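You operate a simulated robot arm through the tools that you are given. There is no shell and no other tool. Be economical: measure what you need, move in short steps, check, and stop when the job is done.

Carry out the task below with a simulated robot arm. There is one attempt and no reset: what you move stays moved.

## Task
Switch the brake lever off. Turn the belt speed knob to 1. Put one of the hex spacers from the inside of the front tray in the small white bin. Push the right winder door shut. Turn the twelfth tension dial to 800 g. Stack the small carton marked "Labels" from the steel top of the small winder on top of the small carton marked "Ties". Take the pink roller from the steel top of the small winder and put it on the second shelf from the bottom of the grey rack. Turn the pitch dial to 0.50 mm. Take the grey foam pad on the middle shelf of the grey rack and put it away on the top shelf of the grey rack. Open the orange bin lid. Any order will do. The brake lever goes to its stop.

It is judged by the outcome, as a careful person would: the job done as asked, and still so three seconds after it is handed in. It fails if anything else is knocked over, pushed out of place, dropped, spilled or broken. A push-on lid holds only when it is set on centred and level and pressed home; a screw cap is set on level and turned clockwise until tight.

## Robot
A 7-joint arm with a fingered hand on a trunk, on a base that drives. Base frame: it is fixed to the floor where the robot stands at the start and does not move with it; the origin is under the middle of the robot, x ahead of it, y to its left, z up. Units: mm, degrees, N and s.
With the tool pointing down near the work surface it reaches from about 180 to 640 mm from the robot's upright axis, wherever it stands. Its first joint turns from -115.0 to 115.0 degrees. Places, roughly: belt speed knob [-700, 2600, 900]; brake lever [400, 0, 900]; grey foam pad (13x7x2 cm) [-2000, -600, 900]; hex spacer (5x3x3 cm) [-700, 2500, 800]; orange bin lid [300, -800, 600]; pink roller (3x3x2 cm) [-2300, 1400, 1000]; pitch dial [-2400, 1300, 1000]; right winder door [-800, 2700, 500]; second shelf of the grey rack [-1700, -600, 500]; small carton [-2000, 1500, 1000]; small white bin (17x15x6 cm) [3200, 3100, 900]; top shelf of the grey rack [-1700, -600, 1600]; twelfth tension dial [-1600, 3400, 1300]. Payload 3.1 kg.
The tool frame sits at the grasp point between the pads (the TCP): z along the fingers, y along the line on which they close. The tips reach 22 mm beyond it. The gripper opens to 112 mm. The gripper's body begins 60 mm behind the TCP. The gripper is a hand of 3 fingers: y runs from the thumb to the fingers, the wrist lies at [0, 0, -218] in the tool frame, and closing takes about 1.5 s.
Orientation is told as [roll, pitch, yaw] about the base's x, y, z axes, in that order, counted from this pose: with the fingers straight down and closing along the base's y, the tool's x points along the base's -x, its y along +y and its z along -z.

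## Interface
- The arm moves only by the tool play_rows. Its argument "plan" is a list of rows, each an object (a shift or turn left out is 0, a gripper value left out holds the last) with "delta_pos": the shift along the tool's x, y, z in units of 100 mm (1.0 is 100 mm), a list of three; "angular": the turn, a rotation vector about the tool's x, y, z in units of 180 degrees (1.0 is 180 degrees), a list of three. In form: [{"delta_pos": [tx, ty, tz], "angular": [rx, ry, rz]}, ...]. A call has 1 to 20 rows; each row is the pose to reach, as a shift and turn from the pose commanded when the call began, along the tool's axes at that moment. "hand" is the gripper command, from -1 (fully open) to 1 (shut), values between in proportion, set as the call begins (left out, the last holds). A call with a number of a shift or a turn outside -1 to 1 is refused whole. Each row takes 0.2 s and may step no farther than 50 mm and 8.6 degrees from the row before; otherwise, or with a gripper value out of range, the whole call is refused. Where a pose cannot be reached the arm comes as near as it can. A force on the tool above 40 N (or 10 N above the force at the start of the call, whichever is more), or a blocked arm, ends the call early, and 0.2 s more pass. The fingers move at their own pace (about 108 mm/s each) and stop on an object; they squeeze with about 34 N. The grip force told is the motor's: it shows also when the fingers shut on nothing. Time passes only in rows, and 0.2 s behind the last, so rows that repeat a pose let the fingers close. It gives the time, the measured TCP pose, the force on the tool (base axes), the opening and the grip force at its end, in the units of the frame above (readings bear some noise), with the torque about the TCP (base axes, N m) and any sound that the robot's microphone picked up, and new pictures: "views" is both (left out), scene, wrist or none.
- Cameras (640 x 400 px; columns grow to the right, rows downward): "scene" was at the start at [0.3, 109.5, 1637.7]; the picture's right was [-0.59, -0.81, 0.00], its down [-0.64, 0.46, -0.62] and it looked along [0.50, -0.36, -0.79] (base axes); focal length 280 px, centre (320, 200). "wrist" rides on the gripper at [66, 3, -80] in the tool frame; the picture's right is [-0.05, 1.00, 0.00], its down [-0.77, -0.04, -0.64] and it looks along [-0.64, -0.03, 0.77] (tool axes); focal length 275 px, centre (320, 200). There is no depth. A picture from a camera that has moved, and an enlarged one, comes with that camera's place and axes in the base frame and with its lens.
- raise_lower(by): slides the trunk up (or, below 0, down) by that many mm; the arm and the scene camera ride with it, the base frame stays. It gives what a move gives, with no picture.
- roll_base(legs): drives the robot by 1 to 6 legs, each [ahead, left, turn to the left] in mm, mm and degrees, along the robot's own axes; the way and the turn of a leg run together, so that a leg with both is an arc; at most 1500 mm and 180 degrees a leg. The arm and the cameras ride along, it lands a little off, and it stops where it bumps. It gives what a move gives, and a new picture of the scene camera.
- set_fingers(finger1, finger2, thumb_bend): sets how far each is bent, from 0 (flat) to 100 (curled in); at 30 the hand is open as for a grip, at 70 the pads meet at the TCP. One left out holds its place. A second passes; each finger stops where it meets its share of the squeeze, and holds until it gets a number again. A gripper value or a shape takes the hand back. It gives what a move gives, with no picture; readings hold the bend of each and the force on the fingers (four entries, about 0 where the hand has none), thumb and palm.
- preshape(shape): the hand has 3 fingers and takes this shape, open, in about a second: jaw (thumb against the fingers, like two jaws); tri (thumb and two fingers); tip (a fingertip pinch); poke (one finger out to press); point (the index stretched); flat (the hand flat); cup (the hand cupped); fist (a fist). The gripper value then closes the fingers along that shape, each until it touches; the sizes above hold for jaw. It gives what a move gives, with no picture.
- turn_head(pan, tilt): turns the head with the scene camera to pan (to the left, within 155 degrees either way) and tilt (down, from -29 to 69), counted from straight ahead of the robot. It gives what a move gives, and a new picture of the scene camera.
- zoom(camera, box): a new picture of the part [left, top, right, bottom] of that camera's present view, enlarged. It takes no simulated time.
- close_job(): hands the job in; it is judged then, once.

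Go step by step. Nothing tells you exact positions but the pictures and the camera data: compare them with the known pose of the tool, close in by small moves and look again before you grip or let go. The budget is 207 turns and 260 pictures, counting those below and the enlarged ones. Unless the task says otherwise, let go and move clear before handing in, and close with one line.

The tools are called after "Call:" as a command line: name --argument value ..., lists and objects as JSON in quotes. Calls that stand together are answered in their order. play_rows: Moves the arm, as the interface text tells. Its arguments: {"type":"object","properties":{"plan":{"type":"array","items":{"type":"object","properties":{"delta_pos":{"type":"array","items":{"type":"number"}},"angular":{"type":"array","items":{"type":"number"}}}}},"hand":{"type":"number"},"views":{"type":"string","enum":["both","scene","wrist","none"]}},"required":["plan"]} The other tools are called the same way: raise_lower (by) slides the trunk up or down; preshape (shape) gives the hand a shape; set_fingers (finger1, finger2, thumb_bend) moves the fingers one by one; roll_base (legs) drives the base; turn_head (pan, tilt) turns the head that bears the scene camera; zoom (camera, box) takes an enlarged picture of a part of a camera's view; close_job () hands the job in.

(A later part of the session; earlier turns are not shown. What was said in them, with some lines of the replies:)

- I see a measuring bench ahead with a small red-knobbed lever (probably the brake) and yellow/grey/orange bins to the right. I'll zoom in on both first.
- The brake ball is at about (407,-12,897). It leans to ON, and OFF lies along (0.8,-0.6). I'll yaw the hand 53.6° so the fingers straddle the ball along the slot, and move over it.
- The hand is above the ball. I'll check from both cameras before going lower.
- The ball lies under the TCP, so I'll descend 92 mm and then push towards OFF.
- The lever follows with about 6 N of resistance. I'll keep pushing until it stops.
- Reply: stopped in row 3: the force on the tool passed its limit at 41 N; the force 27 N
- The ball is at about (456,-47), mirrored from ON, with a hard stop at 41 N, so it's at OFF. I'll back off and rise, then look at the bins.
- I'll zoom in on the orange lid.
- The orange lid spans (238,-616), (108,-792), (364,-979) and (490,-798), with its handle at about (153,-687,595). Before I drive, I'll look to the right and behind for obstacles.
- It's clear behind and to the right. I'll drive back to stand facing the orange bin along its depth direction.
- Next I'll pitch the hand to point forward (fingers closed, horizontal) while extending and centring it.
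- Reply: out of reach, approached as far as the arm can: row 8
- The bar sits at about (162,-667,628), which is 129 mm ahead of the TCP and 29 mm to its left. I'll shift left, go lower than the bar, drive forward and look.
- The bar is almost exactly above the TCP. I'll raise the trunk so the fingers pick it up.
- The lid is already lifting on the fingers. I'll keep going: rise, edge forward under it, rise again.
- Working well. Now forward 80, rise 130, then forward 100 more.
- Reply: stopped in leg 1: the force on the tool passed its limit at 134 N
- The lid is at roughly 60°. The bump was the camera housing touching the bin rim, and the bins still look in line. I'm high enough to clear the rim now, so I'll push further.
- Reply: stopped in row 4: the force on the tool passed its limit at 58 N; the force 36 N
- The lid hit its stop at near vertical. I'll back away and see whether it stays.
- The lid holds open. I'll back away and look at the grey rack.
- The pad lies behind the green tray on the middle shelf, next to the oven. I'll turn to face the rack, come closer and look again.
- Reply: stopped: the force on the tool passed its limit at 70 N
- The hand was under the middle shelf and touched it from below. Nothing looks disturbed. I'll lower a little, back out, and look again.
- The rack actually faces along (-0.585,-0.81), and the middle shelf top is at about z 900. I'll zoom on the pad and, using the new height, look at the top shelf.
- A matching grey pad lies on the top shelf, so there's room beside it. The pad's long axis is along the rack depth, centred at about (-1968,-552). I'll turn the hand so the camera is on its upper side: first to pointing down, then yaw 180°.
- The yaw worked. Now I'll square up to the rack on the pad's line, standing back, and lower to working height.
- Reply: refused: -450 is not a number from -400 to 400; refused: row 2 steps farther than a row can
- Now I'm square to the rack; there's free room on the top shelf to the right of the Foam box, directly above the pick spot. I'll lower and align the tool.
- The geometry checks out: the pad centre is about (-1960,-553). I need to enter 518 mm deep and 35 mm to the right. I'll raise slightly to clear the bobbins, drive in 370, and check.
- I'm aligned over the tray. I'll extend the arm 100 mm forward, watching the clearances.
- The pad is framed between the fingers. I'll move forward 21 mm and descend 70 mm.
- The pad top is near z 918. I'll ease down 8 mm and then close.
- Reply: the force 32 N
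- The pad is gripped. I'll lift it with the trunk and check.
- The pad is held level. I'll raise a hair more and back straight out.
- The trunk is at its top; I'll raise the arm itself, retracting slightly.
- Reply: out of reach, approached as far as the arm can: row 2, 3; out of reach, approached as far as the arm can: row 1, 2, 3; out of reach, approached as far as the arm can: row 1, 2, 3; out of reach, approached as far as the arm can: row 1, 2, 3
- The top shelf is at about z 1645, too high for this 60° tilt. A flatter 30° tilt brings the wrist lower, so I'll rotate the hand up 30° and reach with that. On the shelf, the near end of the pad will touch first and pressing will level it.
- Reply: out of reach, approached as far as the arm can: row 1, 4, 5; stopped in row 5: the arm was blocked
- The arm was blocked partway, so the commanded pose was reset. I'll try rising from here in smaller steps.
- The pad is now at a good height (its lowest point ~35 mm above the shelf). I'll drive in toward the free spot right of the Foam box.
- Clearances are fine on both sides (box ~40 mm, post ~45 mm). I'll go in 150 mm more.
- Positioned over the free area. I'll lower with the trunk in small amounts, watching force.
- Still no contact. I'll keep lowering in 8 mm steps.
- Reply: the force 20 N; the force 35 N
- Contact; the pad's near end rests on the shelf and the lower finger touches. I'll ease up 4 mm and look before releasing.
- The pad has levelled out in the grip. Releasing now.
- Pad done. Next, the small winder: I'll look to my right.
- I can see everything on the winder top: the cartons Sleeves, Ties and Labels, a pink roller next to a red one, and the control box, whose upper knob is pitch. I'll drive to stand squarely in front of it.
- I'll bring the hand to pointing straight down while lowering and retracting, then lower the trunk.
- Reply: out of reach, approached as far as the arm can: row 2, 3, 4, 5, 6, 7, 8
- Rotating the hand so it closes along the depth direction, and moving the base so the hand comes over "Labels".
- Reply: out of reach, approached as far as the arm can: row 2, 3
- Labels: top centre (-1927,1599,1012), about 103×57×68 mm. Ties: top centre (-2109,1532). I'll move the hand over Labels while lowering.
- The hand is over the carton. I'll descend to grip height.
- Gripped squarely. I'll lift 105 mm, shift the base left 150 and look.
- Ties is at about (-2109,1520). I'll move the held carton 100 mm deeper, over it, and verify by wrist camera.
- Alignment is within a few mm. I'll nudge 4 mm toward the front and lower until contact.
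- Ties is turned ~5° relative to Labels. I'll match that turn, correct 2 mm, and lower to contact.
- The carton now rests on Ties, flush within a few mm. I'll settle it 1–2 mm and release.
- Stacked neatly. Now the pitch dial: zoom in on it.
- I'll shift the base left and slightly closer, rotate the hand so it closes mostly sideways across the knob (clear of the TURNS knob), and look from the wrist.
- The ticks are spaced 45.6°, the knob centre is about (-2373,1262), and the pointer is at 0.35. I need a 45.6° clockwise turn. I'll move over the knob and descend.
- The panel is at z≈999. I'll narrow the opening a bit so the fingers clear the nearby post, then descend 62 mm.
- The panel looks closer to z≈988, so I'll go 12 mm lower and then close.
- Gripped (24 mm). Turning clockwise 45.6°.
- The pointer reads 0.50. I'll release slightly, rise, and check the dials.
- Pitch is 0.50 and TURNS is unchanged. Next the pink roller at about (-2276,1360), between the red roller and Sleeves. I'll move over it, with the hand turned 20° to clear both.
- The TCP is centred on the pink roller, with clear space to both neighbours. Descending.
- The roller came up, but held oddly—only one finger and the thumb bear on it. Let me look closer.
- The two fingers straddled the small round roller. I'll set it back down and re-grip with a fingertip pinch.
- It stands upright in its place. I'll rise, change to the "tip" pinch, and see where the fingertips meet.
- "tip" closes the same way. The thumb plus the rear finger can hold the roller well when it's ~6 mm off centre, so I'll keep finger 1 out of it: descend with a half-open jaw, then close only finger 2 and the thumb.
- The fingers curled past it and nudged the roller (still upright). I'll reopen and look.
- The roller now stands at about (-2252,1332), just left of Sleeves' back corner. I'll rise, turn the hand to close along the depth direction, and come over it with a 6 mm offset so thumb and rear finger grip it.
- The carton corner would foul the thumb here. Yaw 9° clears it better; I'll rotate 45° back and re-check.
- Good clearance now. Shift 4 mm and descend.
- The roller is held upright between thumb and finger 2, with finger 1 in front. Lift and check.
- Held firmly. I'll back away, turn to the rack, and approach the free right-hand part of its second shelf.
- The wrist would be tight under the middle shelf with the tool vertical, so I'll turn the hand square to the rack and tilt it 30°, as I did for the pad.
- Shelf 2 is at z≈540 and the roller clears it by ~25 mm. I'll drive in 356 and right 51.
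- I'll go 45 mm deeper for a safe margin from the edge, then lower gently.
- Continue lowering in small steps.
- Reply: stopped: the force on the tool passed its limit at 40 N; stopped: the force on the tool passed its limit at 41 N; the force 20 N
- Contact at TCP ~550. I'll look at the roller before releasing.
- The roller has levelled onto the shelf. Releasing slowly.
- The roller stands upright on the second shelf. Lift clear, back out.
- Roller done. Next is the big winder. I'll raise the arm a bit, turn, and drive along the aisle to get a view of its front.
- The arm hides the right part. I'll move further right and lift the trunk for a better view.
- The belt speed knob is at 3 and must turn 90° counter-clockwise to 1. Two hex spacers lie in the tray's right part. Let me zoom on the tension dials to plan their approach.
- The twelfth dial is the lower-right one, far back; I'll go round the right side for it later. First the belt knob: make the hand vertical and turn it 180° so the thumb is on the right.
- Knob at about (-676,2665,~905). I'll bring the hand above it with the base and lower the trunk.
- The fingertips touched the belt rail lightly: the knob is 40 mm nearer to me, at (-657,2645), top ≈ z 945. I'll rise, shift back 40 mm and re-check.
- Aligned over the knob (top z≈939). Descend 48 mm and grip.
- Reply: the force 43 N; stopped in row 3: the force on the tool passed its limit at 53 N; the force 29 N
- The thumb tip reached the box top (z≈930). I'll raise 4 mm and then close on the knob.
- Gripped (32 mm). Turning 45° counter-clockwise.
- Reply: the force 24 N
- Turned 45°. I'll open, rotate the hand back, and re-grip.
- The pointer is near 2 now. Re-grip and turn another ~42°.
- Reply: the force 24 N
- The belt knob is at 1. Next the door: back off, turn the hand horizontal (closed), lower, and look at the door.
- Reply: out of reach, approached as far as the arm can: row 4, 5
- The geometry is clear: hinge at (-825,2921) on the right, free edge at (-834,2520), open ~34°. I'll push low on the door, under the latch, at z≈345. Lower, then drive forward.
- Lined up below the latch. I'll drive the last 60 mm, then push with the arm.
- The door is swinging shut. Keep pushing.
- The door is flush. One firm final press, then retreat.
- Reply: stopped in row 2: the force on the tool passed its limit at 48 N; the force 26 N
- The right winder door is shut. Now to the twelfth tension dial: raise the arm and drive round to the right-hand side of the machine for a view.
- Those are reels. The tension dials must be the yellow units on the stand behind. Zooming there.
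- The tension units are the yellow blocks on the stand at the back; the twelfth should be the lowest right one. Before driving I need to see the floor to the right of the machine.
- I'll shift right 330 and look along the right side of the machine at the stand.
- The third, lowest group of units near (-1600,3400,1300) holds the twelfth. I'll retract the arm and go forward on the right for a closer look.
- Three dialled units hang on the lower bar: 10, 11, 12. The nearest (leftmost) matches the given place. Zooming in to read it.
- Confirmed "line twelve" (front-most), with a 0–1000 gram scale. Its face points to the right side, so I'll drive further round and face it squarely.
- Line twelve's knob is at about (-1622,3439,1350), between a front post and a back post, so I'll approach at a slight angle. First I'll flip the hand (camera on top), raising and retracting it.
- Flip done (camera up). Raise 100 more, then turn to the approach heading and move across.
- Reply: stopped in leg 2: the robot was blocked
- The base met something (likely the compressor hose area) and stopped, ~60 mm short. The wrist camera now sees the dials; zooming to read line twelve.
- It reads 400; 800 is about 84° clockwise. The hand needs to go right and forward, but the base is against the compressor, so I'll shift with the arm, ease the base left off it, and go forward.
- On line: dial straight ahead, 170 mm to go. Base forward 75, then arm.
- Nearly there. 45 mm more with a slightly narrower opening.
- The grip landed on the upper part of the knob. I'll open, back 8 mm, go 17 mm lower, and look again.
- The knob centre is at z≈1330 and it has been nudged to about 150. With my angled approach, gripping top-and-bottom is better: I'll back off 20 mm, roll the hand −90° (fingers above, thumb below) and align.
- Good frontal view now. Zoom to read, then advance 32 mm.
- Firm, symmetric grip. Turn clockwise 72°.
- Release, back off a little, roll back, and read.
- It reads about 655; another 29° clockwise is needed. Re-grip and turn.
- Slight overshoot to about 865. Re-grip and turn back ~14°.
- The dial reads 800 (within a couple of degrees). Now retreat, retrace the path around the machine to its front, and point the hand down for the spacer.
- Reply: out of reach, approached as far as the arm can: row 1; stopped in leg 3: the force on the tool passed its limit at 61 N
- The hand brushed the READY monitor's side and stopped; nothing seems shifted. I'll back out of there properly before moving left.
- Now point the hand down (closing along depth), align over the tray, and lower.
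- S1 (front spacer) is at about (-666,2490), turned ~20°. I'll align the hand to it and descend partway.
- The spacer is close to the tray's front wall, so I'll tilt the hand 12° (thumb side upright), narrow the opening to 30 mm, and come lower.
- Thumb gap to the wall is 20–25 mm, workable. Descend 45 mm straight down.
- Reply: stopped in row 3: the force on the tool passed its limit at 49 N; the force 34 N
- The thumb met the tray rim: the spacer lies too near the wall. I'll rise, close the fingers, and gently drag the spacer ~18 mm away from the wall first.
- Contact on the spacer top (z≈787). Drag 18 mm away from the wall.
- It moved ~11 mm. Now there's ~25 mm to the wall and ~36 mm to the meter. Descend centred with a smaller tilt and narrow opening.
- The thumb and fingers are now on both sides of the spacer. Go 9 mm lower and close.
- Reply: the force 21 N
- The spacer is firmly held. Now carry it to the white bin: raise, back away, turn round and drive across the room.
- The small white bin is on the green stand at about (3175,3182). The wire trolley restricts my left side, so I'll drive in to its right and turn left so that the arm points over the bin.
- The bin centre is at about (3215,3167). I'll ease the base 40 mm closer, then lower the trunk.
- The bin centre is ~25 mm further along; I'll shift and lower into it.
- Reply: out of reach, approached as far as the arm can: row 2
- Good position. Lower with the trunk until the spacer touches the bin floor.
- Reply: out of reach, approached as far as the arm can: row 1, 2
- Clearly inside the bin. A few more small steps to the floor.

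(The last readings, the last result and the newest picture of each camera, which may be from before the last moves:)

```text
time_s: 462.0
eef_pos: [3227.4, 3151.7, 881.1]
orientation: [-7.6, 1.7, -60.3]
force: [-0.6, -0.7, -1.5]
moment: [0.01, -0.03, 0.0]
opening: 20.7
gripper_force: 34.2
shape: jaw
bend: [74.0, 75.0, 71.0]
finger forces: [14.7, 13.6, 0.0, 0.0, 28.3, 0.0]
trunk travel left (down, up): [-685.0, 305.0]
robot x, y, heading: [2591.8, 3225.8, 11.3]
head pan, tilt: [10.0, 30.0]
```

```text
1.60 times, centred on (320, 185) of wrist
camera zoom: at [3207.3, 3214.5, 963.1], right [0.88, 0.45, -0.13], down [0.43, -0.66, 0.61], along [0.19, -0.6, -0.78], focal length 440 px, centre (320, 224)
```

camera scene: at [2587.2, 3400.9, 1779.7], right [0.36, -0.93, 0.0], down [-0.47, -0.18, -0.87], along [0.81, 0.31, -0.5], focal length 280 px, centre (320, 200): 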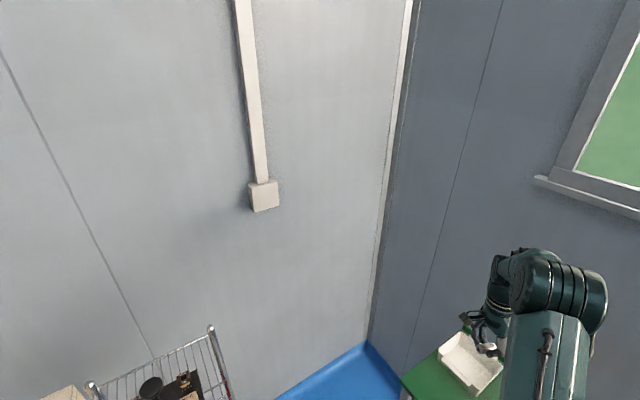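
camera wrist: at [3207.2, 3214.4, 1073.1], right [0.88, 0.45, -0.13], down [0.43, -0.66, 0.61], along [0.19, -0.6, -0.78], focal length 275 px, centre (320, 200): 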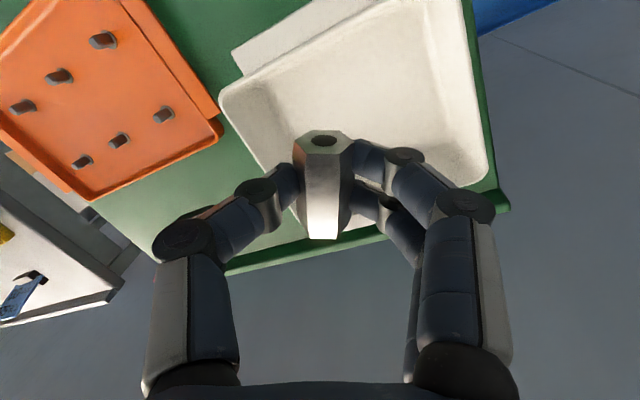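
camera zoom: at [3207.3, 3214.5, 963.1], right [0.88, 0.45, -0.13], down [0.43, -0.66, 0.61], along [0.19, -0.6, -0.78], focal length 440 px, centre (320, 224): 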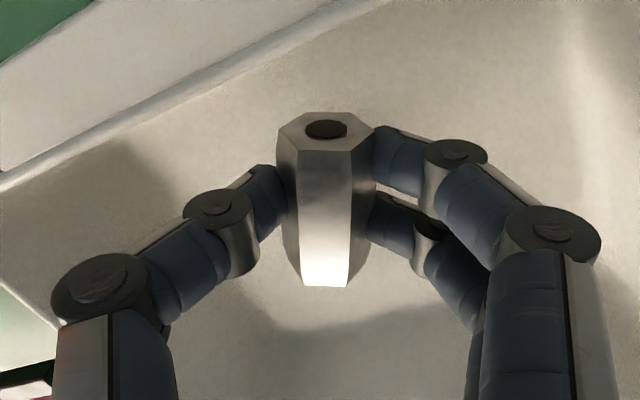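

Call:
raise_lower --by -6

Call:
raise_lower --by -6

Call:
raise_lower --by -6

```text
time_s: 462.5
eef_pos: [3226.3, 3152.6, 876.7]
orientation: [-7.7, 1.6, -60.3]
force: [-0.2, -0.4, -0.9]
moment: [-0.01, 0.01, 0.02]
opening: 20.5
gripper_force: 34.0
shape: jaw
bend: [74.0, 75.0, 71.0]
finger forces: [14.7, 13.8, 0.0, 0.0, 28.4, 0.0]
trunk travel left (down, up): [-679.0, 311.0]
robot x, y, heading: [2594.1, 3227.1, 11.3]
head pan, tilt: [10.0, 30.0]
```

```text
time_s: 463.1
eef_pos: [3227.4, 3151.2, 869.0]
orientation: [-7.7, 1.6, -60.5]
force: [0.1, 0.3, -1.4]
moment: [-0.01, 0.02, 0.0]
opening: 20.5
gripper_force: 33.9
shape: jaw
bend: [74.0, 75.0, 71.0]
finger forces: [14.8, 13.7, 0.0, 0.0, 28.2, 0.0]
trunk travel left (down, up): [-673.0, 317.0]
robot x, y, heading: [2594.8, 3228.4, 11.2]
head pan, tilt: [10.0, 30.0]
```

```text
time_s: 463.6
eef_pos: [3225.7, 3152.7, 865.5]
orientation: [-7.3, 1.4, -60.3]
force: [3.9, 0.3, 18.3]
moment: [0.13, -0.26, -0.03]
opening: 21.1
gripper_force: 34.1
shape: jaw
bend: [75.0, 75.0, 71.0]
finger forces: [21.6, 19.7, 0.0, 0.1, 33.3, 0.0]
trunk travel left (down, up): [-667.0, 323.0]
robot x, y, heading: [2595.3, 3226.3, 11.2]
head pan, tilt: [10.0, 30.0]
```

Contact with the bin floor. Release gently and rise.

Call:
play_rows --plan '[{}, {}, {}, {}]' --hand 0.3 --views "none"

Call:
raise_lower --by 200

Call:
zoom --camera "wrist" --box '[0, 0, 640, 400]'

```text
time_s: 464.6
eef_pos: [3224.9, 3152.5, 865.1]
orientation: [-7.7, 1.6, -60.4]
force: [-1.5, -3.1, 16.0]
moment: [-0.02, -0.19, -0.06]
opening: 35.4
gripper_force: 0.1
shape: jaw
bend: [77.0, 78.0, 70.0]
finger forces: [7.4, 8.6, 0.0, 0.1, 0.0, 0.0]
trunk travel left (down, up): [-667.0, 323.0]
robot x, y, heading: [2595.2, 3228.3, 11.1]
head pan, tilt: [10.0, 30.0]
```

```text
time_s: 466.8
eef_pos: [3226.5, 3153.1, 1063.5]
orientation: [-7.7, 1.6, -60.4]
force: [0.0, 0.0, 0.3]
moment: [-0.01, 0.02, -0.01]
opening: 38.8
gripper_force: 0.2
shape: jaw
bend: [74.0, 74.0, 70.0]
finger forces: [0.0, 0.0, 0.0, 0.0, 0.0, 0.0]
trunk travel left (down, up): [-867.0, 123.0]
robot x, y, heading: [2596.2, 3228.7, 11.3]
head pan, tilt: [10.0, 30.0]
```

```text
1.00 times, centred on (320, 200) of wrist (not enlarged: the box is as wide or as high as the picture)
camera zoom: at [3207.4, 3214.6, 1145.1], right [0.88, 0.45, -0.13], down [0.43, -0.66, 0.61], along [0.19, -0.6, -0.78], focal length 275 px, centre (320, 200)
```

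zoom: 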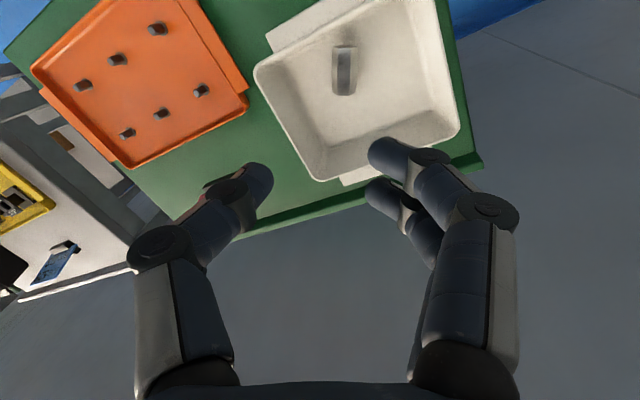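

The spacer lies in the white bin. I'll back away and hand in.

Call:
roll_base --legs '[[-300, 0, 0]]'

```text
time_s: 468.8
eef_pos: [2936.7, 3097.3, 1064.7]
orientation: [-7.7, 1.6, -60.2]
force: [-0.8, -0.8, 0.3]
moment: [-0.01, 0.05, 0.02]
opening: 38.5
gripper_force: 0.1
shape: jaw
bend: [74.0, 74.0, 70.0]
finger forces: [0.1, 0.0, 0.1, 0.1, 0.0, 0.0]
trunk travel left (down, up): [-867.0, 123.0]
robot x, y, heading: [2306.8, 3172.0, 11.1]
head pan, tilt: [10.0, 30.0]
camera scene: at [2298.1, 3341.3, 1761.9], right [0.36, -0.93, 0.0], down [-0.47, -0.18, -0.87], along [0.81, 0.31, -0.5], focal length 280 px, centre (320, 200)
```

scene: 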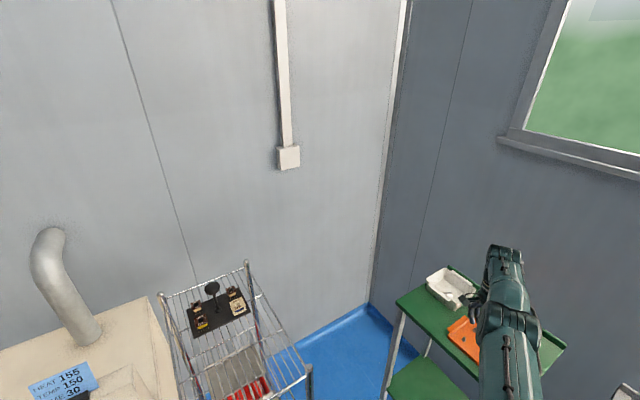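

All ten tasks are done and the hand is clear, so I'm handing in.

Call:
close_job

```text
The job is handed in.
```

I did all ten tasks and handed the job in. On the way I bumped a few things with no damage that I could see: the orange bin's rim, the underside of the rack's middle shelf, the side of the READY monitor, and probably the compressor.
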